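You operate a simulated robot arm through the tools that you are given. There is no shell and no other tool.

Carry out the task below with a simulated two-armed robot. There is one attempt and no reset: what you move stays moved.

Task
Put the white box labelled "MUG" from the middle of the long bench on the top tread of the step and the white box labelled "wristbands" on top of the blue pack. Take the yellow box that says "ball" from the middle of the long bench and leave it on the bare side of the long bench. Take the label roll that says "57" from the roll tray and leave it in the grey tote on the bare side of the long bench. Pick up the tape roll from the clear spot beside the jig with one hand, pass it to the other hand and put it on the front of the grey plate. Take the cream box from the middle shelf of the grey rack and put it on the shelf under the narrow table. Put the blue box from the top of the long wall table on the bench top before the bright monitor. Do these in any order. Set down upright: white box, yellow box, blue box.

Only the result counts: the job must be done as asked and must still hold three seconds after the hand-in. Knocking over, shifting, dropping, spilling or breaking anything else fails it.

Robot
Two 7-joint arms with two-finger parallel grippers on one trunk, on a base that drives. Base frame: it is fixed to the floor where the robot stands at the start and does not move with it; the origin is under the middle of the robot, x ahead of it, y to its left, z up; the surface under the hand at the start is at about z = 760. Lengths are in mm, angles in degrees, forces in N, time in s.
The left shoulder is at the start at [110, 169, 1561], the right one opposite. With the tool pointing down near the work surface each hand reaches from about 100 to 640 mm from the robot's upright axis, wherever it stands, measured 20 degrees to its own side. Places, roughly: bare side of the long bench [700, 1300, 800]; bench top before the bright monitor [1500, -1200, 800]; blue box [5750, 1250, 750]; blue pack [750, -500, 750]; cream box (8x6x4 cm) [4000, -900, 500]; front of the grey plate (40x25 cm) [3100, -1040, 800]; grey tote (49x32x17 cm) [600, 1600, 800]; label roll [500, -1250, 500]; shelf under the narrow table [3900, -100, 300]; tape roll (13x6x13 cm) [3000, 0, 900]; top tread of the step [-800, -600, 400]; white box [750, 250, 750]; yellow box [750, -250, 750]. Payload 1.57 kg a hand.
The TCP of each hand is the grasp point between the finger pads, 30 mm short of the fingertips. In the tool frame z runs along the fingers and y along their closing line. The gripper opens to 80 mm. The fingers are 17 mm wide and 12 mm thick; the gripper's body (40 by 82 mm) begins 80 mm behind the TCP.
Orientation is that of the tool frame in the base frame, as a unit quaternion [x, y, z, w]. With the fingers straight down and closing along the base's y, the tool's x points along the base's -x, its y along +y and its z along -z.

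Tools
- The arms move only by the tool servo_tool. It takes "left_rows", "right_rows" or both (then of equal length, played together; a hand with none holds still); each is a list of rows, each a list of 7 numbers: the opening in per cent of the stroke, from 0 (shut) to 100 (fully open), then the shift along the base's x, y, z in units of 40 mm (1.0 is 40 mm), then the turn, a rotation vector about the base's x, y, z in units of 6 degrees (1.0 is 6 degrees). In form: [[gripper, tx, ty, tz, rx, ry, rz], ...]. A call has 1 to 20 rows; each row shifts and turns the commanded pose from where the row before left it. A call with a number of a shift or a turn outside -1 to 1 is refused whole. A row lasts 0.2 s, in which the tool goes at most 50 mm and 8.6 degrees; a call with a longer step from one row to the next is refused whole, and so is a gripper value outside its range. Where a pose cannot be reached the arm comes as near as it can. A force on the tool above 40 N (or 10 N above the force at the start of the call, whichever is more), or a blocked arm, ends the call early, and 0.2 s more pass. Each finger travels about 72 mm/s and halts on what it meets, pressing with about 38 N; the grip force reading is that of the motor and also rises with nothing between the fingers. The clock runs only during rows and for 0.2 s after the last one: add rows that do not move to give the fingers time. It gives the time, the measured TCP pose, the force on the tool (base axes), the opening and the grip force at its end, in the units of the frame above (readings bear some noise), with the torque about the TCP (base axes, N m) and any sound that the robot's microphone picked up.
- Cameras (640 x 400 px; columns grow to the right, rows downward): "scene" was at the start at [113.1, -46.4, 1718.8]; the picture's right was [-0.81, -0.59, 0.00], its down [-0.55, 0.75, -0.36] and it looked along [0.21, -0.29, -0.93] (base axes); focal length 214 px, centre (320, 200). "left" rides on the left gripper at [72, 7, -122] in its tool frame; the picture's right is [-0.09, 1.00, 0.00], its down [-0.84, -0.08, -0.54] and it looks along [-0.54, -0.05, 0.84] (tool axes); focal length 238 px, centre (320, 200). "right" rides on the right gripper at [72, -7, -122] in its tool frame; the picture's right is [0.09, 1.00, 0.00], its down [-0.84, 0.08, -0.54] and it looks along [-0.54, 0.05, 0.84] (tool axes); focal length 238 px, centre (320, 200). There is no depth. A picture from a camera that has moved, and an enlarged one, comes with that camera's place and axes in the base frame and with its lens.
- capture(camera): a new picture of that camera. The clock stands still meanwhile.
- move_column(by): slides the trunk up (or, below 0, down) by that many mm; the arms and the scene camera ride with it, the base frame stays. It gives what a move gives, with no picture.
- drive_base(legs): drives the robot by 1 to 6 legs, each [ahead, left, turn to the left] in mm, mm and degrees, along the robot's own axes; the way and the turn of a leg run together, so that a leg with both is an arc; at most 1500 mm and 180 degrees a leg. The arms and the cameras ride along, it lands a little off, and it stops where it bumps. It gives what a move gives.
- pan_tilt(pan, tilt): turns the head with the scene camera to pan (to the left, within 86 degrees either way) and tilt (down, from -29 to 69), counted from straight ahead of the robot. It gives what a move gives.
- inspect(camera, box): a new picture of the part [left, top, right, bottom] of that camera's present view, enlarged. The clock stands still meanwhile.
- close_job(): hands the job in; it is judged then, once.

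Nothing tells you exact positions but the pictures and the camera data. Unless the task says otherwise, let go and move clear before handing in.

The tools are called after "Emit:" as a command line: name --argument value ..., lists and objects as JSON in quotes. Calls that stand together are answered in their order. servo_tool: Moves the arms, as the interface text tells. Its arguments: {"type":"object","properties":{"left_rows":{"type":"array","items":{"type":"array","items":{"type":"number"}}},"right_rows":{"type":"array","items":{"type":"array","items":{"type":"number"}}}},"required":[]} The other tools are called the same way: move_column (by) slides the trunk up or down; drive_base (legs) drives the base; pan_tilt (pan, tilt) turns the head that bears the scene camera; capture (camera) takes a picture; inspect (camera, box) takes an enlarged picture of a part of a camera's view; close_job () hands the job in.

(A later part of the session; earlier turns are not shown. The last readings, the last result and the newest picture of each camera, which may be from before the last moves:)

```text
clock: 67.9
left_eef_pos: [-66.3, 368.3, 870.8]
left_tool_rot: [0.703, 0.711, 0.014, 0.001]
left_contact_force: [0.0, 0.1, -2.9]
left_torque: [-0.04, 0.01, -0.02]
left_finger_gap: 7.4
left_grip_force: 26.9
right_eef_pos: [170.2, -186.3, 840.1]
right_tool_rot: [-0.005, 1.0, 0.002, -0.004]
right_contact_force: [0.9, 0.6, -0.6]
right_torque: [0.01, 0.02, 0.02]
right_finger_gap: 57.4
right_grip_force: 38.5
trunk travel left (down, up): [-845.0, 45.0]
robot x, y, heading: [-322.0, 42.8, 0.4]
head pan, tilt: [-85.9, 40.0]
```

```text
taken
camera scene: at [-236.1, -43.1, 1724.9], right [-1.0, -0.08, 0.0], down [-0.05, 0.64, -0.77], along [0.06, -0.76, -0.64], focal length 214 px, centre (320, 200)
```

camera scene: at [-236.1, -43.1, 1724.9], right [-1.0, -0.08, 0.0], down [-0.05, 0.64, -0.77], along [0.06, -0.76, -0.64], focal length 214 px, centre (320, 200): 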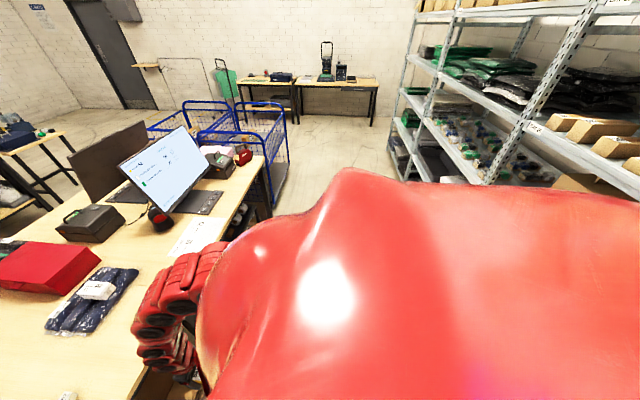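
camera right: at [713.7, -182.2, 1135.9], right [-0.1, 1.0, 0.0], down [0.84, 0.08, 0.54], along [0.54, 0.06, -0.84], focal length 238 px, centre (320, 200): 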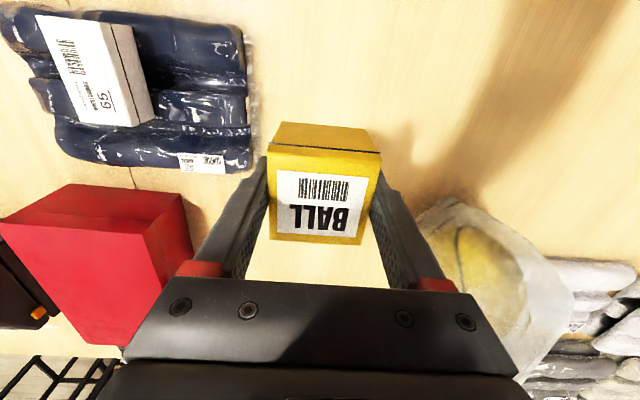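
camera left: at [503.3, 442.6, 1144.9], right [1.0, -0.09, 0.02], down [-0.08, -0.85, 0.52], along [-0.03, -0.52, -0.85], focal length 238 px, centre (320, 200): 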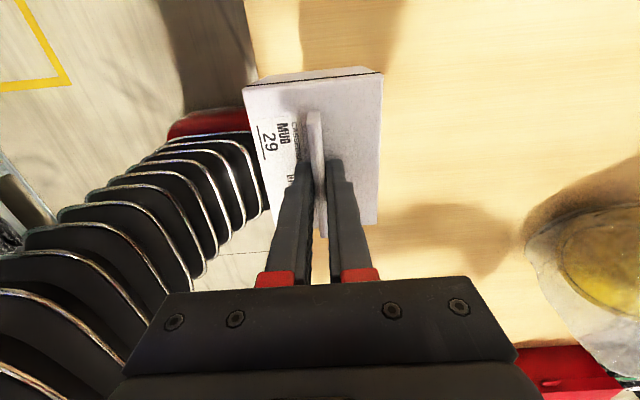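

Hands are folded lower. Now I'll turn right 90° in place to look towards the step.

Emit:
drive_base --legs '[[0, 0, -90]]'

Emit:
pan_tilt --pan -40 --tilt 40

Emit:
capture --camera "scene"

Emit:
pan_tilt --pan 10 --tilt 40

Emit:
capture --camera "scene"

```text
clock: 72.0
left_eef_pos: [13.0, -201.6, 870.3]
left_tool_rot: [1.0, 0.027, 0.01, 0.011]
left_contact_force: [0.5, 0.2, -3.9]
left_torque: [0.05, 0.01, 0.01]
left_finger_gap: 7.7
left_grip_force: 27.0
right_eef_pos: [-531.4, -457.2, 839.8]
right_tool_rot: [0.689, 0.725, 0.005, -0.002]
right_contact_force: [-0.1, 0.2, 0.0]
right_torque: [0.01, 0.03, 0.0]
right_finger_gap: 57.4
right_grip_force: 38.3
trunk travel left (down, up): [-845.0, 45.0]
robot x, y, heading: [-320.1, 41.5, -87.3]
head pan, tilt: [-85.9, 40.0]
```

```text
clock: 73.2
left_eef_pos: [12.7, -201.3, 871.0]
left_tool_rot: [1.0, 0.027, 0.01, 0.011]
left_contact_force: [-0.2, 0.5, -2.7]
left_torque: [0.02, 0.02, 0.02]
left_finger_gap: 7.8
left_grip_force: 26.8
right_eef_pos: [-529.8, -457.9, 840.3]
right_tool_rot: [0.689, 0.725, 0.003, -0.002]
right_contact_force: [0.4, 0.6, -0.3]
right_torque: [-0.02, -0.03, 0.01]
right_finger_gap: 57.6
right_grip_force: 38.3
trunk travel left (down, up): [-845.0, 45.0]
robot x, y, heading: [-321.3, 39.1, -87.0]
head pan, tilt: [-40.0, 40.0]
```

```text
taken
camera scene: at [-370.7, -107.6, 1724.9], right [-0.8, 0.6, 0.0], down [0.39, 0.51, -0.77], along [-0.46, -0.61, -0.64], focal length 214 px, centre (320, 200)
```

scene: 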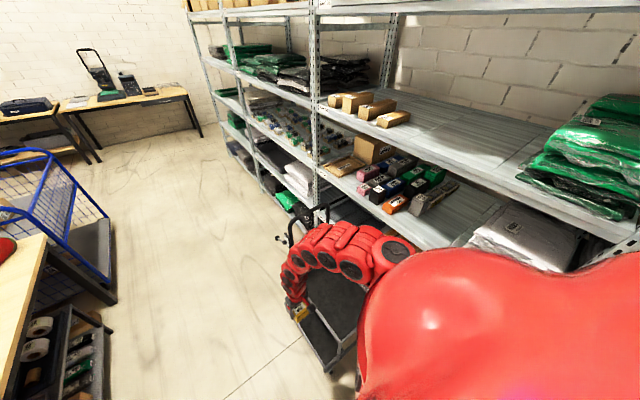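

```text
clock: 74.3
left_eef_pos: [13.7, -200.9, 871.2]
left_tool_rot: [1.0, 0.026, 0.01, 0.011]
left_contact_force: [0.2, -0.2, -4.0]
left_torque: [-0.01, 0.02, 0.04]
left_finger_gap: 7.8
left_grip_force: 26.3
right_eef_pos: [-530.6, -459.0, 840.4]
right_tool_rot: [0.689, 0.725, 0.005, -0.002]
right_contact_force: [0.1, 0.9, -1.1]
right_torque: [-0.01, 0.03, 0.05]
right_finger_gap: 57.3
right_grip_force: 38.2
trunk travel left (down, up): [-845.0, 45.0]
robot x, y, heading: [-325.1, 41.3, -87.2]
head pan, tilt: [10.0, 40.0]
```

```text
taken
camera scene: at [-300.4, -122.8, 1724.9], right [-0.97, -0.22, 0.0], down [-0.14, 0.63, -0.77], along [0.17, -0.75, -0.64], focal length 214 px, centre (320, 200)
```

scene: 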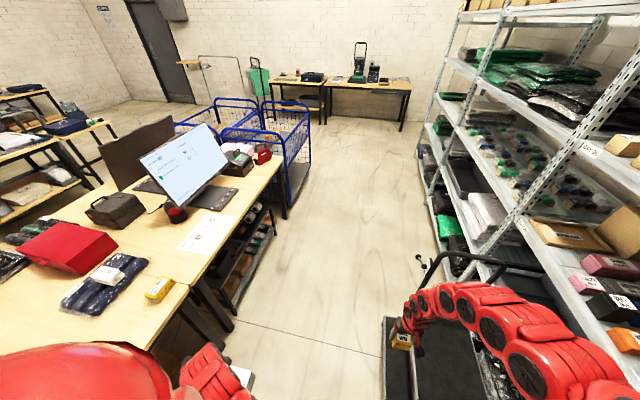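

I now see the step (with a dark hand rail) ahead to the right, and the roll tray under the right part of the bench. I'll zoom in on the step and the roll tray.

Emit:
inspect --camera "scene" --box '[360, 230, 600, 400]'

Emit:
inspect --camera "scene" --box '[180, 180, 320, 330]'

Emit:
capture --camera "right"

Emit:
capture --camera "left"

```text
2.35 times, centred on (480, 315) of scene
camera zoom: at [-300.4, -122.8, 1724.9], right [-0.97, -0.22, 0.0], down [-0.14, 0.63, -0.77], along [0.17, -0.75, -0.64], focal length 505 px, centre (-56, -71)
```

zoom: 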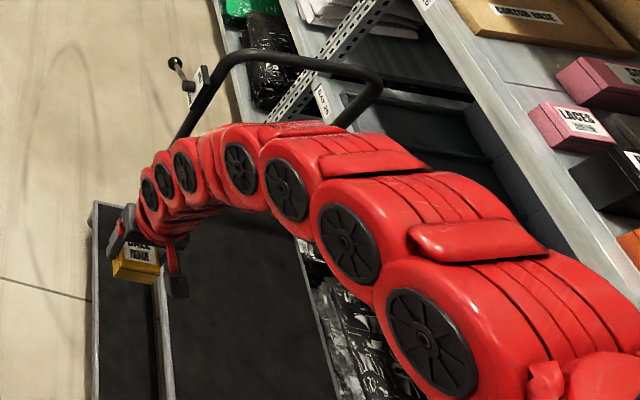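

```text
2.67 times, centred on (250, 255) of scene
camera zoom: at [-300.4, -122.8, 1724.9], right [-0.97, -0.22, 0.0], down [-0.14, 0.63, -0.77], along [0.17, -0.75, -0.64], focal length 572 px, centre (507, 53)
```

zoom: 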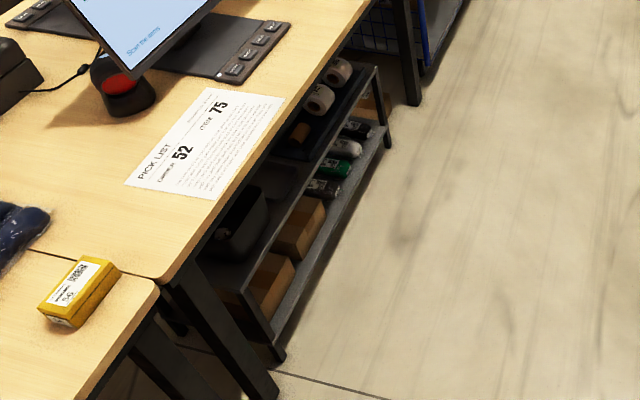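

```text
taken
camera right: at [-540.0, -388.7, 963.4], right [0.99, 0.14, 0.0], down [0.12, -0.84, 0.53], along [0.08, -0.53, -0.84], focal length 238 px, centre (320, 200)
```

right: 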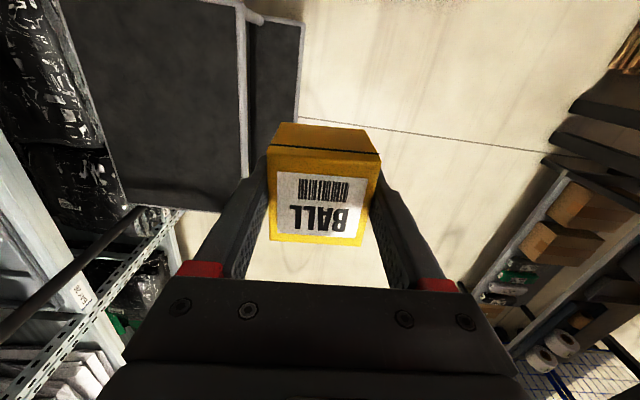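

```text
taken
camera left: at [82.7, -200.6, 991.3], right [-0.04, -1.0, 0.02], down [-0.85, 0.05, 0.52], along [-0.52, 0.0, -0.85], focal length 238 px, centre (320, 200)
```

left: 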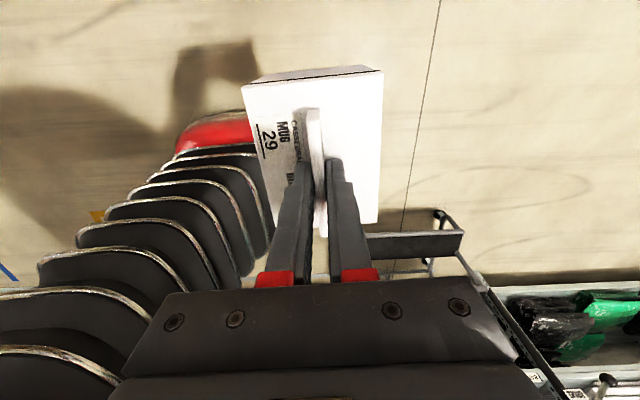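

The step's top tread spans about x -1025..-705, y -810..-340 (z≈400), with the rail at its far end (y≈-830). I'll turn to face it from the +x side (heading 180°).

Emit:
drive_base --legs '[[0, 0, -92.5]]'

Emit:
pan_tilt --pan 35 --tilt 50

Emit:
capture --camera "scene"

Emit:
capture --camera "left"

```text
clock: 78.7
left_eef_pos: [-581.2, -283.0, 869.9]
left_tool_rot: [0.71, -0.704, 0.0, 0.014]
left_contact_force: [0.3, -0.7, -3.1]
left_torque: [0.05, 0.02, -0.02]
left_finger_gap: 7.9
left_grip_force: 27.3
right_eef_pos: [-813.9, 271.7, 841.1]
right_tool_rot: [1.0, 0.003, 0.004, 0.001]
right_contact_force: [0.3, 0.5, -1.0]
right_torque: [-0.03, 0.01, 0.0]
right_finger_gap: 57.1
right_grip_force: 38.1
trunk travel left (down, up): [-845.0, 45.0]
robot x, y, heading: [-324.6, 41.4, -179.6]
head pan, tilt: [10.0, 40.0]
```

```text
clock: 79.6
left_eef_pos: [-581.4, -283.7, 871.0]
left_tool_rot: [0.71, -0.704, -0.001, 0.014]
left_contact_force: [0.9, -0.7, -3.3]
left_torque: [0.01, 0.0, 0.0]
left_finger_gap: 7.9
left_grip_force: 26.8
right_eef_pos: [-815.0, 270.7, 840.9]
right_tool_rot: [1.0, 0.002, 0.004, 0.002]
right_contact_force: [-0.4, 0.2, -1.5]
right_torque: [0.02, 0.0, 0.01]
right_finger_gap: 57.3
right_grip_force: 37.8
trunk travel left (down, up): [-845.0, 45.0]
robot x, y, heading: [-322.6, 41.6, -179.7]
head pan, tilt: [35.0, 50.0]
```

```text
taken
camera scene: at [-466.9, -4.9, 1710.8], right [-0.58, 0.82, 0.0], down [0.62, 0.44, -0.64], along [-0.52, -0.37, -0.77], focal length 214 px, centre (320, 200)
```

scene: 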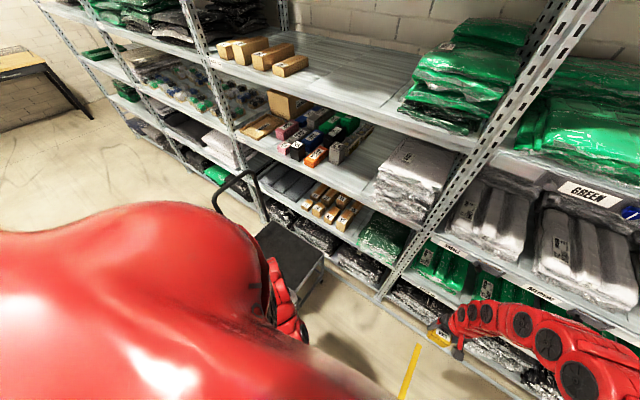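

```text
taken
camera left: at [-583.9, -351.9, 991.2], right [-1.0, 0.08, 0.02], down [0.08, 0.85, 0.52], along [0.03, 0.52, -0.85], focal length 238 px, centre (320, 200)
```

left: 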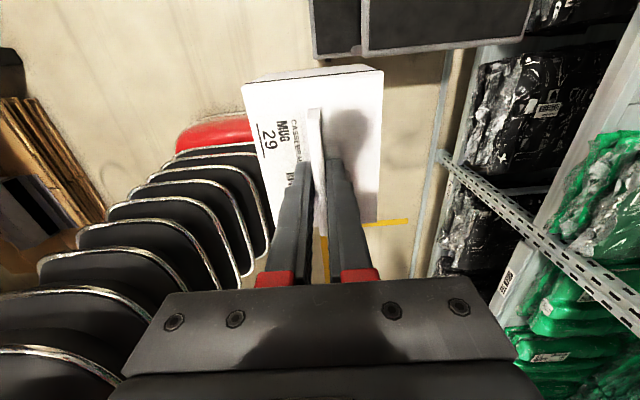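

The top tread's near edge is at y≈-339 and it spans x -1030..-690. I'll back up slightly and slide left to stand before it.

Emit:
drive_base --legs '[[-75, 0, 0], [0, 430, 0]]'

Emit:
capture --camera "left"

Emit:
capture --camera "right"

Emit:
capture --camera "scene"

```text
clock: 82.8
left_eef_pos: [-507.0, -713.4, 869.3]
left_tool_rot: [0.709, -0.705, -0.001, 0.014]
left_contact_force: [1.1, 0.3, -3.4]
left_torque: [0.04, 0.0, 0.03]
left_finger_gap: 7.9
left_grip_force: 27.0
right_eef_pos: [-736.7, -159.7, 840.3]
right_tool_rot: [1.0, 0.003, 0.004, 0.002]
right_contact_force: [-0.3, 0.3, 0.1]
right_torque: [0.01, 0.01, 0.01]
right_finger_gap: 57.3
right_grip_force: 38.0
trunk travel left (down, up): [-845.0, 45.0]
robot x, y, heading: [-242.9, -390.7, -179.6]
head pan, tilt: [35.0, 50.0]
```

```text
taken
camera left: at [-509.0, -782.4, 991.4], right [-1.0, 0.09, 0.02], down [0.08, 0.85, 0.52], along [0.03, 0.52, -0.85], focal length 238 px, centre (320, 200)
```

left: 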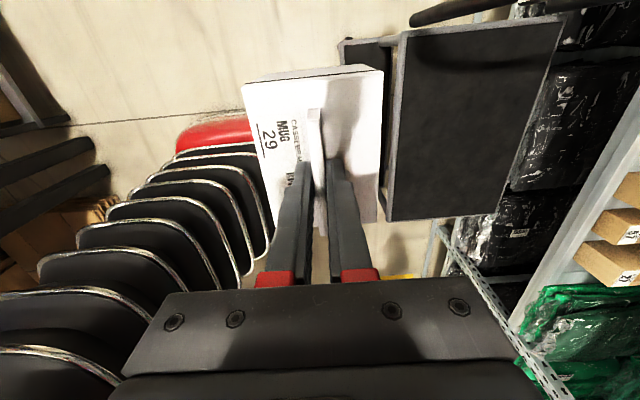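

```text
taken
camera right: at [-665.7, -152.2, 963.3], right [0.1, -1.0, 0.0], down [-0.84, -0.08, 0.54], along [-0.53, -0.06, -0.84], focal length 238 px, centre (320, 200)
```

right: 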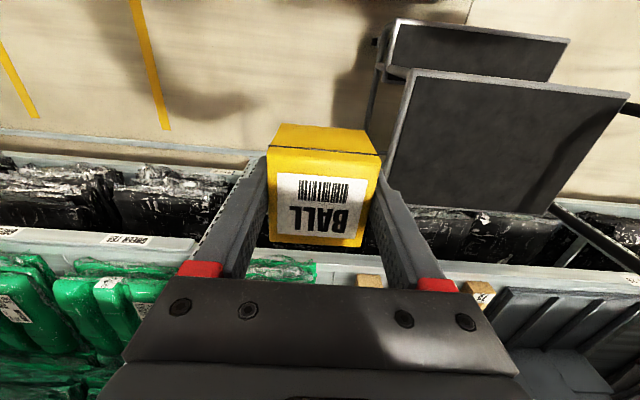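

```text
taken
camera scene: at [-391.0, -435.4, 1710.8], right [-0.58, 0.82, 0.0], down [0.63, 0.44, -0.64], along [-0.52, -0.37, -0.77], focal length 214 px, centre (320, 200)
```

scene: 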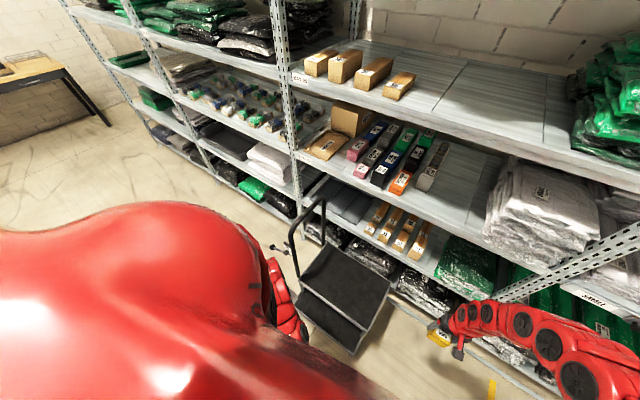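

The tread is at x -1025..-694, y -803..-330. I'll lower the trunk 200 mm, then move the MUG box over the tread.

Emit:
move_column --by -200

Emit:
servo_tool --left_rows '[[0, -0.9, 0.42, 0, 0, 0, 0], [0, -0.9, 0.42, 0, 0, 0, 0], [0, -0.9, 0.42, 0, 0, 0, 0], [0, -0.9, 0.42, 0, 0, 0, 0], [0, -0.9, 0.42, 0, 0, 0, 0], [0, -0.9, 0.42, 0, 0, 0, 0], [0, -0.9, 0.42, 0, 0, 0, 0], [0, -0.9, 0.42, 0, 0, 0, 0]]'

Emit:
capture --camera "left"

Emit:
capture --camera "scene"

```text
clock: 85.0
left_eef_pos: [-506.3, -714.6, 671.8]
left_tool_rot: [0.709, -0.705, -0.002, 0.014]
left_contact_force: [-0.1, -0.6, -2.1]
left_torque: [0.01, 0.01, 0.03]
left_finger_gap: 7.7
left_grip_force: 26.6
right_eef_pos: [-737.4, -160.9, 640.0]
right_tool_rot: [1.0, 0.003, 0.004, 0.002]
right_contact_force: [-0.5, -1.1, -0.3]
right_torque: [0.0, -0.03, 0.0]
right_finger_gap: 57.6
right_grip_force: 37.8
trunk travel left (down, up): [-645.0, 245.0]
robot x, y, heading: [-247.4, -389.0, -179.6]
head pan, tilt: [35.0, 50.0]
```

```text
clock: 86.8
left_eef_pos: [-792.3, -579.7, 669.2]
left_tool_rot: [0.71, -0.704, 0.0, 0.014]
left_contact_force: [-0.3, 0.3, -4.0]
left_torque: [0.02, 0.02, 0.0]
left_finger_gap: 7.8
left_grip_force: 27.2
right_eef_pos: [-737.9, -159.0, 641.9]
right_tool_rot: [1.0, 0.002, 0.005, 0.001]
right_contact_force: [0.2, -0.1, -0.3]
right_torque: [0.04, -0.02, -0.02]
right_finger_gap: 57.3
right_grip_force: 37.4
trunk travel left (down, up): [-645.0, 245.0]
robot x, y, heading: [-245.9, -387.8, -179.6]
head pan, tilt: [35.0, 50.0]
```

```text
taken
camera left: at [-797.0, -648.4, 790.7], right [-1.0, 0.09, 0.02], down [0.08, 0.85, 0.52], along [0.03, 0.52, -0.85], focal length 238 px, centre (320, 200)
```

left: 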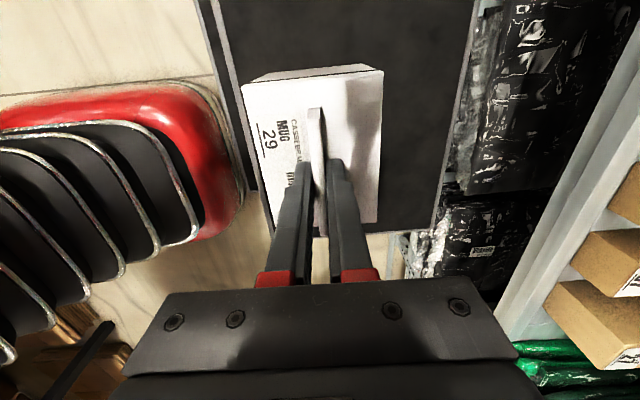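

```text
taken
camera scene: at [-392.4, -435.6, 1510.6], right [-0.58, 0.82, 0.0], down [0.63, 0.44, -0.64], along [-0.52, -0.37, -0.77], focal length 214 px, centre (320, 200)
```

scene: 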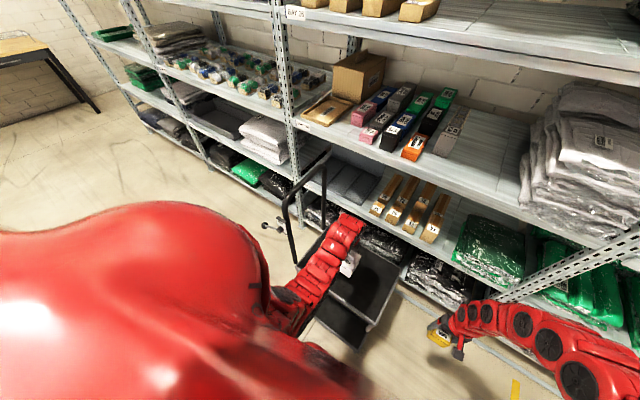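

MUG box is over the tread with good margins. Lowering the trunk another 115 mm, then easing down by servo steps.

Emit:
move_column --by -115

Emit:
servo_tool --left_rows '[[0, 0, 0, -0.15, 0, 0, 0], [0, 0, 0, -0.15, 0, 0, 0], [0, 0, 0, 0, 0, 0, 0]]'

Emit:
capture --camera "left"

Emit:
capture --camera "scene"

```text
clock: 88.1
left_eef_pos: [-795.9, -581.9, 566.1]
left_tool_rot: [0.71, -0.704, -0.004, 0.018]
left_contact_force: [8.5, 1.0, 20.2]
left_torque: [-0.27, -1.03, -0.01]
left_finger_gap: 8.1
left_grip_force: 27.2
right_eef_pos: [-738.3, -160.1, 531.7]
right_tool_rot: [1.0, 0.003, 0.003, 0.002]
right_contact_force: [-1.0, 0.5, -1.3]
right_torque: [0.0, -0.05, 0.01]
right_finger_gap: 57.2
right_grip_force: 38.5
trunk travel left (down, up): [-536.0, 354.0]
robot x, y, heading: [-245.5, -390.9, -179.6]
head pan, tilt: [35.0, 50.0]
stopped: the force on the tool passed its limit at 58 N (the readings are from after the stop); the commanded pose is now the measured one
```

```text
clock: 88.5
left_eef_pos: [-795.9, -582.7, 565.2]
left_tool_rot: [0.71, -0.704, -0.006, 0.022]
left_contact_force: [12.4, -0.5, 36.0]
left_torque: [0.7, -1.43, -0.12]
left_finger_gap: 8.8
left_grip_force: 27.6
right_eef_pos: [-736.4, -161.0, 533.2]
right_tool_rot: [1.0, 0.003, 0.002, 0.003]
right_contact_force: [0.5, 0.7, -0.9]
right_torque: [0.0, -0.01, -0.04]
right_finger_gap: 57.3
right_grip_force: 37.9
trunk travel left (down, up): [-536.0, 354.0]
robot x, y, heading: [-245.3, -387.7, -179.5]
head pan, tilt: [35.0, 50.0]
stopped in row 2 (left hand): the force on the tool passed its limit at 51 N (the readings are from after the stop); the commanded pose is now the measured one
```

```text
taken
camera left: at [-798.1, -649.6, 686.5], right [-1.0, 0.08, 0.04], down [0.09, 0.85, 0.52], along [0.01, 0.52, -0.85], focal length 238 px, centre (320, 200)
```

left: 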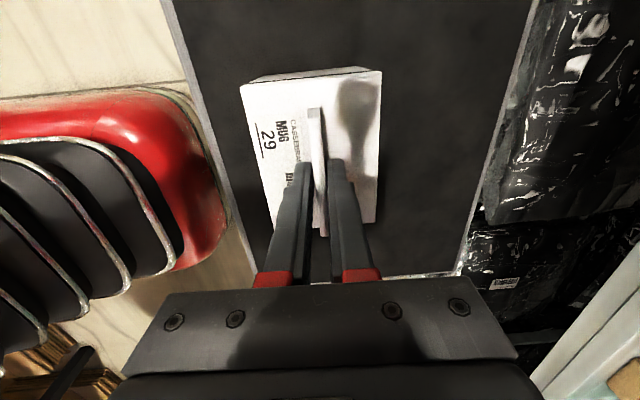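

```text
taken
camera scene: at [-386.3, -434.5, 1402.5], right [-0.58, 0.82, 0.0], down [0.62, 0.44, -0.65], along [-0.53, -0.37, -0.76], focal length 214 px, centre (320, 200)
```

scene: 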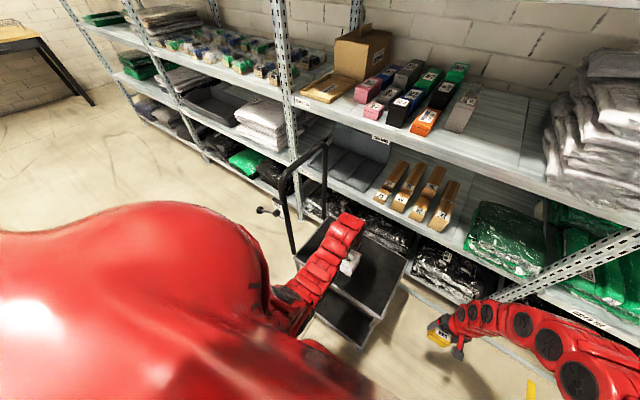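

The MUG box has touched down on the tread (z≈438). Relieving the pressure, opening partly, and lifting off.

Emit:
servo_tool --left_rows '[[0, 0, 0, 0.04, 0, 0, 0], [0, 0, 0, 0.04, 0, 0, 0], [0, 0, 0, 0, 0, 0, 0]]'

Emit:
servo_tool --left_rows '[[25, 0, 0, 0, 0, 0, 0], [50, 0, 0, 0, 0, 0, 0], [50, 0, 0, 0, 0, 0, 0], [50, 0, 0, 0.4, 0, 0, 0], [50, 0, 0, 0.8, 0, 0, 0], [50, 0, 0, 0.8, 0, 0, 0]]'

Emit:
capture --camera "left"

Emit:
inspect --camera "scene" --box '[260, 180, 460, 340]'

```text
clock: 89.3
left_eef_pos: [-797.2, -581.1, 566.2]
left_tool_rot: [0.71, -0.704, -0.005, 0.02]
left_contact_force: [6.8, 1.3, 15.0]
left_torque: [-0.17, -1.17, -0.06]
left_finger_gap: 8.4
left_grip_force: 27.5
right_eef_pos: [-737.8, -160.2, 531.4]
right_tool_rot: [1.0, 0.003, 0.004, 0.003]
right_contact_force: [0.2, 0.0, 0.4]
right_torque: [0.02, 0.0, -0.03]
right_finger_gap: 57.3
right_grip_force: 38.2
trunk travel left (down, up): [-536.0, 354.0]
robot x, y, heading: [-250.3, -391.0, -179.6]
head pan, tilt: [35.0, 50.0]
```

```text
clock: 90.7
left_eef_pos: [-797.5, -584.3, 637.8]
left_tool_rot: [0.71, -0.704, -0.005, 0.021]
left_contact_force: [0.5, 0.0, 0.4]
left_torque: [-0.01, 0.02, 0.01]
left_finger_gap: 39.9
left_grip_force: 0.1
left hand out of reach, approached as far as the arm can: row 5
right_eef_pos: [-737.5, -160.0, 531.6]
right_tool_rot: [1.0, 0.002, 0.004, 0.002]
right_contact_force: [-0.8, -0.3, -0.5]
right_torque: [-0.03, 0.01, 0.03]
right_finger_gap: 57.1
right_grip_force: 37.8
trunk travel left (down, up): [-536.0, 354.0]
robot x, y, heading: [-249.4, -393.5, -179.8]
head pan, tilt: [35.0, 50.0]
```

```text
taken
camera left: at [-798.5, -651.4, 759.3], right [-1.0, 0.08, 0.03], down [0.09, 0.85, 0.52], along [0.02, 0.52, -0.85], focal length 238 px, centre (320, 200)
```

left: 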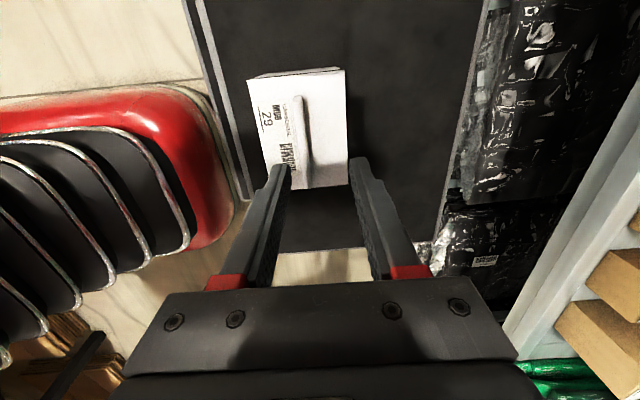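

```text
2.50 times, centred on (360, 260) of scene
camera zoom: at [-390.3, -436.3, 1401.5], right [-0.58, 0.82, 0.0], down [0.62, 0.44, -0.64], along [-0.52, -0.37, -0.77], focal length 536 px, centre (220, 50)
```

zoom: 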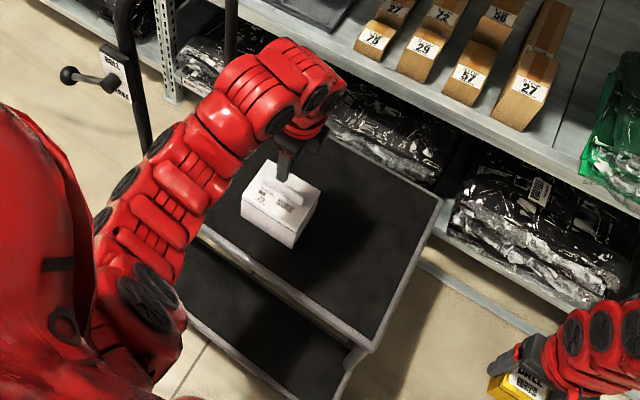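

The MUG box stands on the top tread. I'll raise the trunk, fold the left hand back, and then drive to the bare side with the ball box.

Emit:
move_column --by 310

Emit:
servo_tool --left_rows '[[30, 0.9, 0, -0.3, 0, 0, 0], [30, 0.9, 0, -0.3, 0, 0, 0], [30, 0.9, 0, -0.3, 0, 0, 0], [30, 0.9, 0, -0.3, 0, 0, 0], [30, 0.9, -0.2, -0.3, 0, 0, 0], [30, 0.9, -0.4, -0.3, 0, 0, 0], [30, 0.9, -0.6, -0.2, 0, 0, 0], [30, 0.9, -0.8, -0.2, 0, 0, 0]]'

Emit:
drive_base --legs '[[0, -600, 0]]'

Emit:
pan_tilt --pan 0 --tilt 40

Emit:
capture --camera "scene"

```text
clock: 93.8
left_eef_pos: [-798.2, -582.4, 948.0]
left_tool_rot: [0.709, -0.705, -0.005, 0.019]
left_contact_force: [0.8, -0.4, 0.7]
left_torque: [-0.01, -0.03, 0.0]
left_finger_gap: 39.8
left_grip_force: 0.0
right_eef_pos: [-739.2, -161.3, 841.0]
right_tool_rot: [1.0, 0.002, 0.005, 0.002]
right_contact_force: [-1.3, 0.1, -0.9]
right_torque: [-0.01, 0.02, -0.03]
right_finger_gap: 57.6
right_grip_force: 37.7
trunk travel left (down, up): [-846.0, 44.0]
robot x, y, heading: [-249.1, -391.4, -179.7]
head pan, tilt: [35.0, 50.0]
```

```text
clock: 95.6
left_eef_pos: [-508.2, -661.3, 860.6]
left_tool_rot: [0.709, -0.705, -0.005, 0.02]
left_contact_force: [0.4, -0.1, -0.1]
left_torque: [-0.03, 0.0, -0.05]
left_finger_gap: 24.1
left_grip_force: 0.0
right_eef_pos: [-736.5, -161.3, 842.1]
right_tool_rot: [1.0, 0.003, 0.005, 0.002]
right_contact_force: [-0.8, -0.2, 0.2]
right_torque: [0.02, 0.02, -0.07]
right_finger_gap: 57.3
right_grip_force: 38.1
trunk travel left (down, up): [-846.0, 44.0]
robot x, y, heading: [-245.3, -386.0, -179.7]
head pan, tilt: [35.0, 50.0]
```

```text
clock: 99.0
left_eef_pos: [-512.2, -48.2, 860.8]
left_tool_rot: [0.713, -0.701, -0.005, 0.019]
left_contact_force: [-0.1, 0.6, -0.3]
left_torque: [-0.02, -0.01, 0.01]
left_finger_gap: 23.9
left_grip_force: 0.0
right_eef_pos: [-744.9, 451.0, 841.6]
right_tool_rot: [1.0, 0.007, 0.005, 0.001]
right_contact_force: [0.6, 0.2, -0.4]
right_torque: [0.05, 0.03, 0.0]
right_finger_gap: 57.3
right_grip_force: 38.3
trunk travel left (down, up): [-846.0, 44.0]
robot x, y, heading: [-252.1, 226.1, -179.3]
head pan, tilt: [35.0, 50.0]
```

```text
clock: 100.0
left_eef_pos: [-513.0, -48.1, 860.0]
left_tool_rot: [0.713, -0.701, -0.005, 0.019]
left_contact_force: [-0.2, 0.6, 0.9]
left_torque: [0.02, 0.02, 0.03]
left_finger_gap: 24.1
left_grip_force: 0.1
right_eef_pos: [-745.9, 448.9, 841.5]
right_tool_rot: [1.0, 0.006, 0.005, 0.001]
right_contact_force: [0.4, -0.1, -1.2]
right_torque: [-0.03, -0.01, -0.03]
right_finger_gap: 57.5
right_grip_force: 37.7
trunk travel left (down, up): [-846.0, 44.0]
robot x, y, heading: [-253.2, 226.5, -179.3]
head pan, tilt: [0.0, 40.0]
```

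```text
taken
camera scene: at [-418.9, 221.6, 1725.6], right [-0.01, 1.0, 0.0], down [0.64, 0.01, -0.77], along [-0.77, -0.01, -0.64], focal length 214 px, centre (320, 200)
```

scene: 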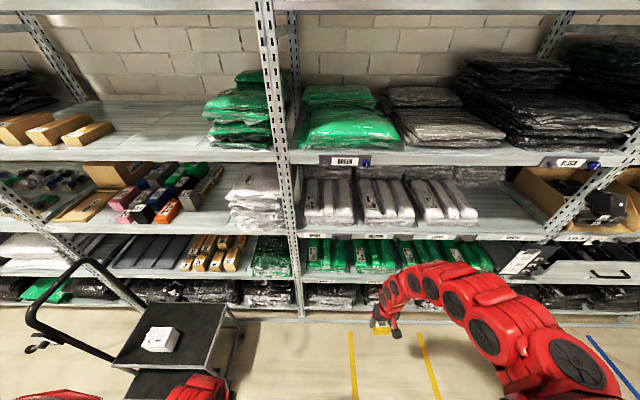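

The step and MUG look fine. I'll turn around (180°) in the aisle and drive left along the bench toward the bare side.

Emit:
drive_base --legs '[[0, 0, -179.3], [0, 1200, 0]]'

Emit:
pan_tilt --pan 10 --tilt 45

Emit:
capture --camera "scene"

```text
clock: 113.3
left_eef_pos: [-92.3, 1701.0, 860.2]
left_tool_rot: [0.679, 0.733, 0.02, 0.004]
left_contact_force: [-0.5, -0.1, -0.2]
left_torque: [-0.01, 0.04, 0.03]
left_finger_gap: 24.1
left_grip_force: 0.0
right_eef_pos: [171.6, 1215.5, 840.8]
right_tool_rot: [-0.036, 0.999, 0.002, -0.004]
right_contact_force: [0.6, -0.1, -1.2]
right_torque: [-0.01, 0.0, -0.06]
right_finger_gap: 57.4
right_grip_force: 38.2
trunk travel left (down, up): [-846.0, 44.0]
robot x, y, heading: [-333.1, 1413.1, 4.4]
head pan, tilt: [0.0, 40.0]
```

```text
clock: 114.0
left_eef_pos: [-91.1, 1700.6, 860.4]
left_tool_rot: [0.679, 0.734, 0.02, 0.005]
left_contact_force: [-0.8, -0.4, 0.3]
left_torque: [0.04, 0.02, -0.01]
left_finger_gap: 24.0
left_grip_force: 0.1
right_eef_pos: [171.1, 1217.7, 842.7]
right_tool_rot: [-0.036, 0.999, 0.001, -0.004]
right_contact_force: [-0.1, -0.1, -1.6]
right_torque: [0.03, 0.03, -0.02]
right_finger_gap: 57.2
right_grip_force: 37.7
trunk travel left (down, up): [-846.0, 44.0]
robot x, y, heading: [-336.4, 1410.6, 4.1]
head pan, tilt: [10.0, 45.0]
```

```text
taken
camera scene: at [-175.2, 1437.3, 1718.4], right [0.25, -0.97, 0.0], down [-0.69, -0.17, -0.71], along [0.69, 0.17, -0.71], focal length 214 px, centre (320, 200)
```

scene: 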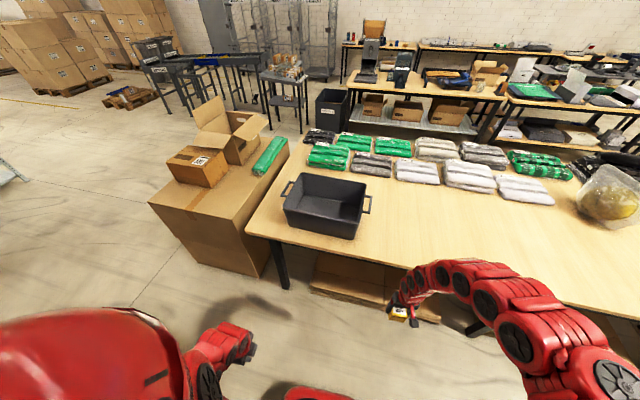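

The tote spans about y 1430–1800 on the bench; the bench between the tote and the MUG's old spot is bare. I'll straighten up and drive in to place the ball box near (680, 1225).

Emit:
move_column --by 40

Emit:
drive_base --legs '[[0, 0, -4.1], [300, 37, 0]]'

Emit:
pan_tilt --pan 0 --tilt 60

Emit:
capture --camera "scene"

Emit:
capture --camera "left"

Emit:
capture --camera "right"

```text
clock: 114.9
left_eef_pos: [-90.7, 1703.1, 900.6]
left_tool_rot: [0.68, 0.733, 0.019, 0.003]
left_contact_force: [0.2, 0.3, -0.2]
left_torque: [-0.01, 0.0, 0.0]
left_finger_gap: 23.8
left_grip_force: 0.1
right_eef_pos: [171.3, 1217.4, 881.6]
right_tool_rot: [-0.036, 0.999, 0.002, -0.004]
right_contact_force: [-0.1, -0.6, -0.2]
right_torque: [-0.03, 0.01, 0.0]
right_finger_gap: 57.5
right_grip_force: 38.4
trunk travel left (down, up): [-886.0, 4.0]
robot x, y, heading: [-331.8, 1411.0, 4.1]
head pan, tilt: [10.0, 45.0]
```

```text
clock: 117.4
left_eef_pos: [221.6, 1719.1, 900.0]
left_tool_rot: [0.705, 0.708, 0.02, 0.005]
left_contact_force: [-0.9, 0.4, 0.9]
left_torque: [-0.02, 0.02, -0.01]
left_finger_gap: 24.1
left_grip_force: 0.1
right_eef_pos: [447.5, 1217.1, 881.5]
right_tool_rot: [0.0, 1.0, 0.002, -0.004]
right_contact_force: [-0.4, 0.0, -0.7]
right_torque: [0.0, 0.02, -0.01]
right_finger_gap: 57.2
right_grip_force: 38.4
trunk travel left (down, up): [-886.0, 4.0]
robot x, y, heading: [-39.1, 1446.9, 0.2]
head pan, tilt: [10.0, 45.0]
```

```text
clock: 118.1
left_eef_pos: [221.8, 1720.4, 901.5]
left_tool_rot: [0.706, 0.708, 0.019, 0.005]
left_contact_force: [0.6, 0.4, 0.1]
left_torque: [-0.01, 0.0, 0.0]
left_finger_gap: 23.9
left_grip_force: 0.0
right_eef_pos: [449.7, 1216.8, 881.3]
right_tool_rot: [0.0, 1.0, 0.002, -0.005]
right_contact_force: [0.6, -0.1, -0.3]
right_torque: [0.02, 0.03, -0.03]
right_finger_gap: 57.4
right_grip_force: 38.1
trunk travel left (down, up): [-886.0, 4.0]
robot x, y, heading: [-42.1, 1448.9, 0.4]
head pan, tilt: [0.0, 60.0]
```

```text
taken
camera scene: at [106.6, 1448.1, 1738.8], right [0.0, -1.0, 0.0], down [-0.87, 0.0, -0.5], along [0.5, 0.0, -0.87], focal length 214 px, centre (320, 200)
```

scene: 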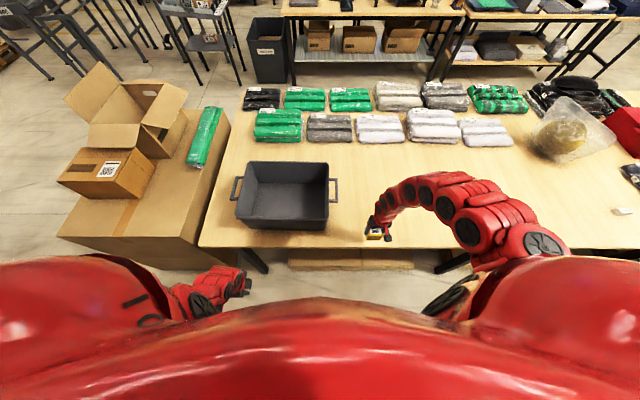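

```text
taken
camera left: at [224.9, 1790.2, 1021.7], right [1.0, -0.09, 0.03], down [-0.09, -0.85, 0.52], along [-0.02, -0.52, -0.85], focal length 238 px, centre (320, 200)
```

left: 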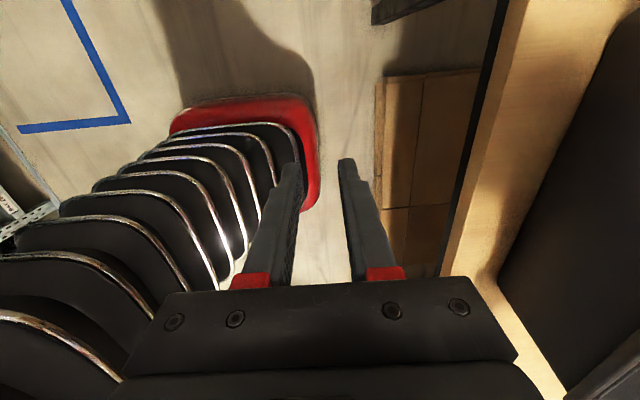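

```text
taken
camera right: at [379.6, 1210.0, 1003.8], right [-0.09, 1.0, 0.01], down [0.84, 0.08, 0.53], along [0.53, 0.05, -0.85], focal length 238 px, centre (320, 200)
```

right: 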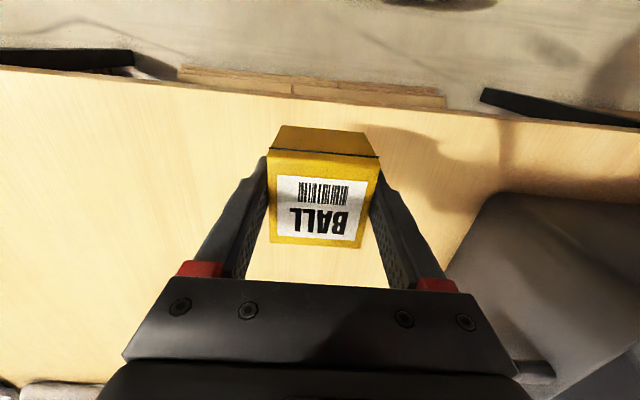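

Space ahead is fine (about 70 mm margin under the bench). Driving in 140 mm, then reaching forward with the ball box.

Emit:
drive_base --legs '[[140, 0, 0]]'

Emit:
servo_tool --right_rows '[[0, 0.6, 0, 0, 0, 0, 0], [0, 0.6, 0, 0, 0, 0, 0], [0, 0.6, 0, 0, 0, 0, 0], [0, 0.5, 0, -0.3, 0, 0, 0], [0, 0, 0, -0.5, 0, 0, 0], [0, 0, 0, 0, 0, 0, 0]]'

Emit:
capture --camera "right"

Emit:
capture --camera "scene"

```text
clock: 119.5
left_eef_pos: [360.5, 1720.3, 900.9]
left_tool_rot: [0.705, 0.709, 0.02, 0.005]
left_contact_force: [0.3, 0.1, 0.4]
left_torque: [-0.02, 0.0, 0.02]
left_finger_gap: 23.8
left_grip_force: 0.1
right_eef_pos: [587.2, 1218.1, 882.8]
right_tool_rot: [-0.001, 1.0, 0.002, -0.004]
right_contact_force: [0.0, 0.0, -0.4]
right_torque: [-0.06, 0.01, -0.02]
right_finger_gap: 57.0
right_grip_force: 38.0
trunk travel left (down, up): [-886.0, 4.0]
robot x, y, heading: [99.7, 1450.3, 0.1]
head pan, tilt: [0.0, 60.0]
```

```text
clock: 120.9
left_eef_pos: [361.4, 1719.0, 901.0]
left_tool_rot: [0.705, 0.709, 0.019, 0.004]
left_contact_force: [0.5, 0.7, 1.1]
left_torque: [0.01, 0.02, -0.04]
left_finger_gap: 23.9
left_grip_force: 0.1
right_eef_pos: [681.4, 1217.7, 849.1]
right_tool_rot: [0.0, 1.0, 0.002, -0.006]
right_contact_force: [0.6, 0.2, -1.0]
right_torque: [0.02, 0.04, -0.01]
right_finger_gap: 57.5
right_grip_force: 38.0
trunk travel left (down, up): [-886.0, 4.0]
robot x, y, heading: [98.9, 1450.8, 0.3]
head pan, tilt: [0.0, 60.0]
```

```text
taken
camera right: at [611.9, 1209.7, 972.7], right [-0.09, 1.0, 0.0], down [0.84, 0.08, 0.54], along [0.53, 0.05, -0.84], focal length 238 px, centre (320, 200)
```

right: 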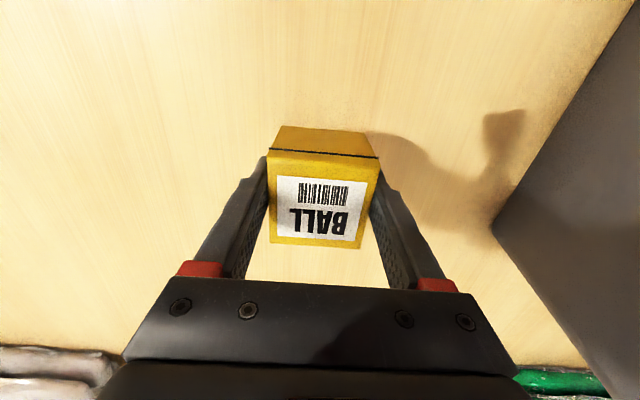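

```text
taken
camera scene: at [245.4, 1448.4, 1738.9], right [0.0, -1.0, 0.0], down [-0.87, 0.0, -0.5], along [0.5, 0.0, -0.87], focal length 214 px, centre (320, 200)
```

scene: 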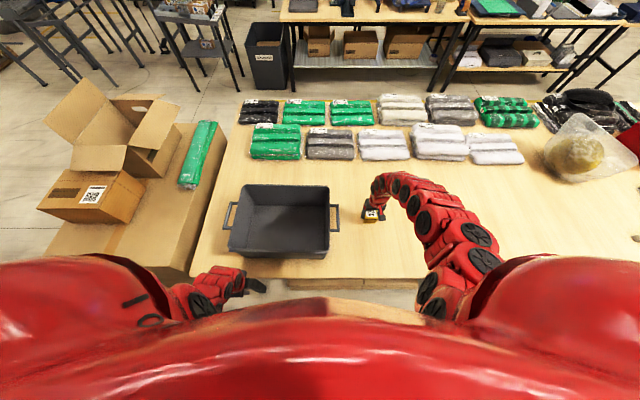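

Emit:
servo_tool --right_rows '[[0, 0, 0, -0.4, 0, 0, 0], [0, 0, 0, -0.4, 0, 0, 0], [0, 0, 0, -0.1, 0, 0, 0], [0, 0, 0, 0, 0, 0, 0]]'

Emit:
servo_tool --right_rows '[[0, 0, 0, -0.08, 0, 0, 0], [0, 0, 0, -0.08, 0, 0, 0], [0, 0, 0, 0, 0, 0, 0]]'

```text
clock: 121.9
left_eef_pos: [362.4, 1721.4, 899.7]
left_tool_rot: [0.705, 0.708, 0.02, 0.004]
left_contact_force: [-0.3, 0.4, -0.5]
left_torque: [0.01, 0.01, 0.02]
left_finger_gap: 24.2
left_grip_force: 0.1
right_eef_pos: [680.7, 1218.4, 812.4]
right_tool_rot: [-0.001, 1.0, 0.002, -0.005]
right_contact_force: [-0.2, -0.8, -1.3]
right_torque: [-0.01, 0.0, 0.0]
right_finger_gap: 57.4
right_grip_force: 38.0
trunk travel left (down, up): [-886.0, 4.0]
robot x, y, heading: [97.8, 1449.1, 0.2]
head pan, tilt: [0.0, 60.0]
```

```text
clock: 122.7
left_eef_pos: [361.3, 1719.2, 900.8]
left_tool_rot: [0.705, 0.709, 0.02, 0.005]
left_contact_force: [0.0, -0.4, 1.0]
left_torque: [0.01, -0.03, 0.01]
left_finger_gap: 23.7
left_grip_force: 0.1
right_eef_pos: [680.6, 1218.3, 808.4]
right_tool_rot: [0.0, 1.0, 0.003, -0.004]
right_contact_force: [-0.1, -0.4, -0.4]
right_torque: [0.02, 0.0, 0.02]
right_finger_gap: 57.3
right_grip_force: 38.1
trunk travel left (down, up): [-886.0, 4.0]
robot x, y, heading: [98.2, 1448.5, 0.1]
head pan, tilt: [0.0, 60.0]
```

Emit:
servo_tool --right_rows '[[0, 0, 0, -0.08, 0, 0, 0], [0, 0, 0, -0.05, 0, 0, 0], [0, 0, 0, 0, 0, 0, 0]]'

Emit:
servo_tool --right_rows '[[0, 0, 0, -0.05, 0, 0, 0], [0, 0, 0, 0, 0, 0, 0]]'

```text
clock: 123.5
left_eef_pos: [359.5, 1720.5, 901.4]
left_tool_rot: [0.705, 0.709, 0.021, 0.005]
left_contact_force: [0.3, -0.5, 0.0]
left_torque: [-0.01, -0.03, -0.01]
left_finger_gap: 24.0
left_grip_force: 0.1
right_eef_pos: [678.8, 1218.4, 804.8]
right_tool_rot: [-0.001, 1.0, 0.001, -0.001]
right_contact_force: [3.5, -2.3, 26.2]
right_torque: [-0.38, -0.1, 0.04]
right_finger_gap: 57.5
right_grip_force: 37.3
trunk travel left (down, up): [-886.0, 4.0]
robot x, y, heading: [99.6, 1449.5, 0.1]
head pan, tilt: [0.0, 60.0]
```

```text
clock: 124.1
left_eef_pos: [358.8, 1721.9, 901.2]
left_tool_rot: [0.705, 0.708, 0.02, 0.005]
left_contact_force: [0.5, -0.4, 0.6]
left_torque: [0.04, -0.04, -0.02]
left_finger_gap: 24.1
left_grip_force: 0.0
right_eef_pos: [679.2, 1219.2, 805.0]
right_tool_rot: [-0.001, 1.0, 0.0, -0.001]
right_contact_force: [7.6, -3.3, 33.6]
right_torque: [-0.29, -0.31, -0.01]
right_finger_gap: 57.4
right_grip_force: 37.8
right hand out of reach, approached as far as the arm can: row 1
trunk travel left (down, up): [-886.0, 4.0]
robot x, y, heading: [95.8, 1446.9, 0.4]
head pan, tilt: [0.0, 60.0]
```

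The ball box is on the bench. Relieving, opening and lifting away.

Emit:
servo_tool --right_rows '[[0, 0, 0, 0.05, 0, 0, 0], [80, 0, 0, 0, 0, 0, 0], [100, 0, 0, 0, 0, 0, 0], [100, 0, 0, 0, 0, 0, 0], [100, 0, 0, 0.4, 0, 0, 0], [100, 0, 0, 0.8, 0, 0, 0], [100, 0, 0, 0.8, 0, 0, 0]]'

Emit:
capture --camera "right"

Emit:
inspect --camera "scene" --box '[200, 160, 440, 310]'

```text
clock: 125.7
left_eef_pos: [361.1, 1719.9, 901.1]
left_tool_rot: [0.705, 0.709, 0.02, 0.004]
left_contact_force: [0.3, 0.0, 0.4]
left_torque: [-0.01, -0.01, -0.03]
left_finger_gap: 24.2
left_grip_force: 0.1
right_eef_pos: [679.0, 1218.3, 885.9]
right_tool_rot: [-0.001, 1.0, 0.003, -0.005]
right_contact_force: [0.3, 0.0, -0.1]
right_torque: [0.02, -0.03, -0.02]
right_finger_gap: 80.1
right_grip_force: 0.0
trunk travel left (down, up): [-886.0, 4.0]
robot x, y, heading: [98.9, 1449.5, 0.1]
head pan, tilt: [0.0, 60.0]
```

```text
taken
camera right: at [609.5, 1210.7, 1008.5], right [-0.09, 1.0, 0.01], down [0.84, 0.08, 0.54], along [0.53, 0.05, -0.84], focal length 238 px, centre (320, 200)
```

right: 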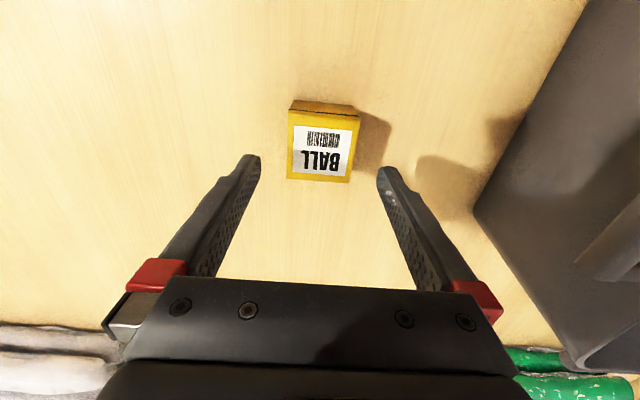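

```text
2.67 times, centred on (320, 235) of scene
camera zoom: at [245.1, 1448.5, 1738.9], right [0.0, -1.0, 0.0], down [-0.87, 0.0, -0.5], along [0.5, 0.0, -0.87], focal length 572 px, centre (320, 107)
```

zoom: 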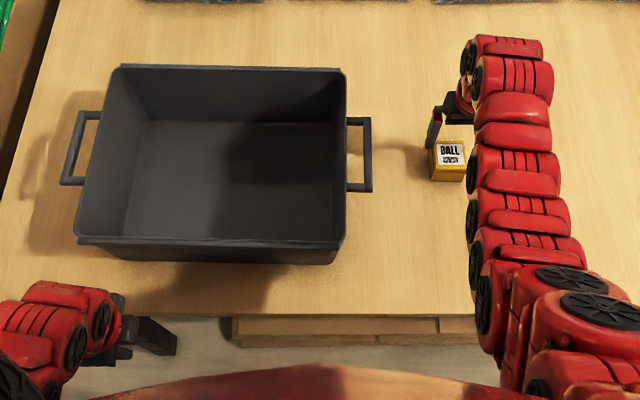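

The ball box stands on the bare side, upright. Next is the label roll from the tray under the right part of the bench; I'll back off 200 mm, pull the right hand in and drive right along the aisle.

Emit:
servo_tool --right_rows '[[60, -0.7, 0, 0, 0, 0, 0], [30, -0.7, 0, 0, 0, 0, 0], [30, -0.7, 0, 0, 0, 0, 0], [30, -0.7, 0, 0, 0, 0, 0]]'

Emit:
drive_base --legs '[[-220, 0, 0], [0, -1300, 0]]'

```text
clock: 126.7
left_eef_pos: [360.8, 1721.6, 901.1]
left_tool_rot: [0.705, 0.709, 0.02, 0.005]
left_contact_force: [-0.6, 0.5, -0.3]
left_torque: [0.01, -0.04, 0.01]
left_finger_gap: 24.2
left_grip_force: 0.0
right_eef_pos: [565.6, 1217.6, 887.2]
right_tool_rot: [0.0, 1.0, 0.003, -0.003]
right_contact_force: [0.7, 0.3, 0.0]
right_torque: [-0.01, -0.03, 0.01]
right_finger_gap: 24.2
right_grip_force: 0.0
trunk travel left (down, up): [-886.0, 4.0]
robot x, y, heading: [97.2, 1451.2, 0.3]
head pan, tilt: [0.0, 60.0]
```

```text
clock: 134.4
left_eef_pos: [141.3, 434.0, 900.8]
left_tool_rot: [0.708, 0.706, 0.019, 0.006]
left_contact_force: [-0.2, 0.5, 0.1]
left_torque: [0.0, 0.04, -0.02]
left_finger_gap: 24.1
left_grip_force: 0.1
right_eef_pos: [344.4, -68.9, 885.4]
right_tool_rot: [0.002, 1.0, 0.002, -0.004]
right_contact_force: [-0.3, 0.4, 0.8]
right_torque: [-0.01, -0.02, 0.0]
right_finger_gap: 23.9
right_grip_force: 0.0
trunk travel left (down, up): [-886.0, 4.0]
robot x, y, heading: [-120.1, 162.3, -0.2]
head pan, tilt: [0.0, 60.0]
```

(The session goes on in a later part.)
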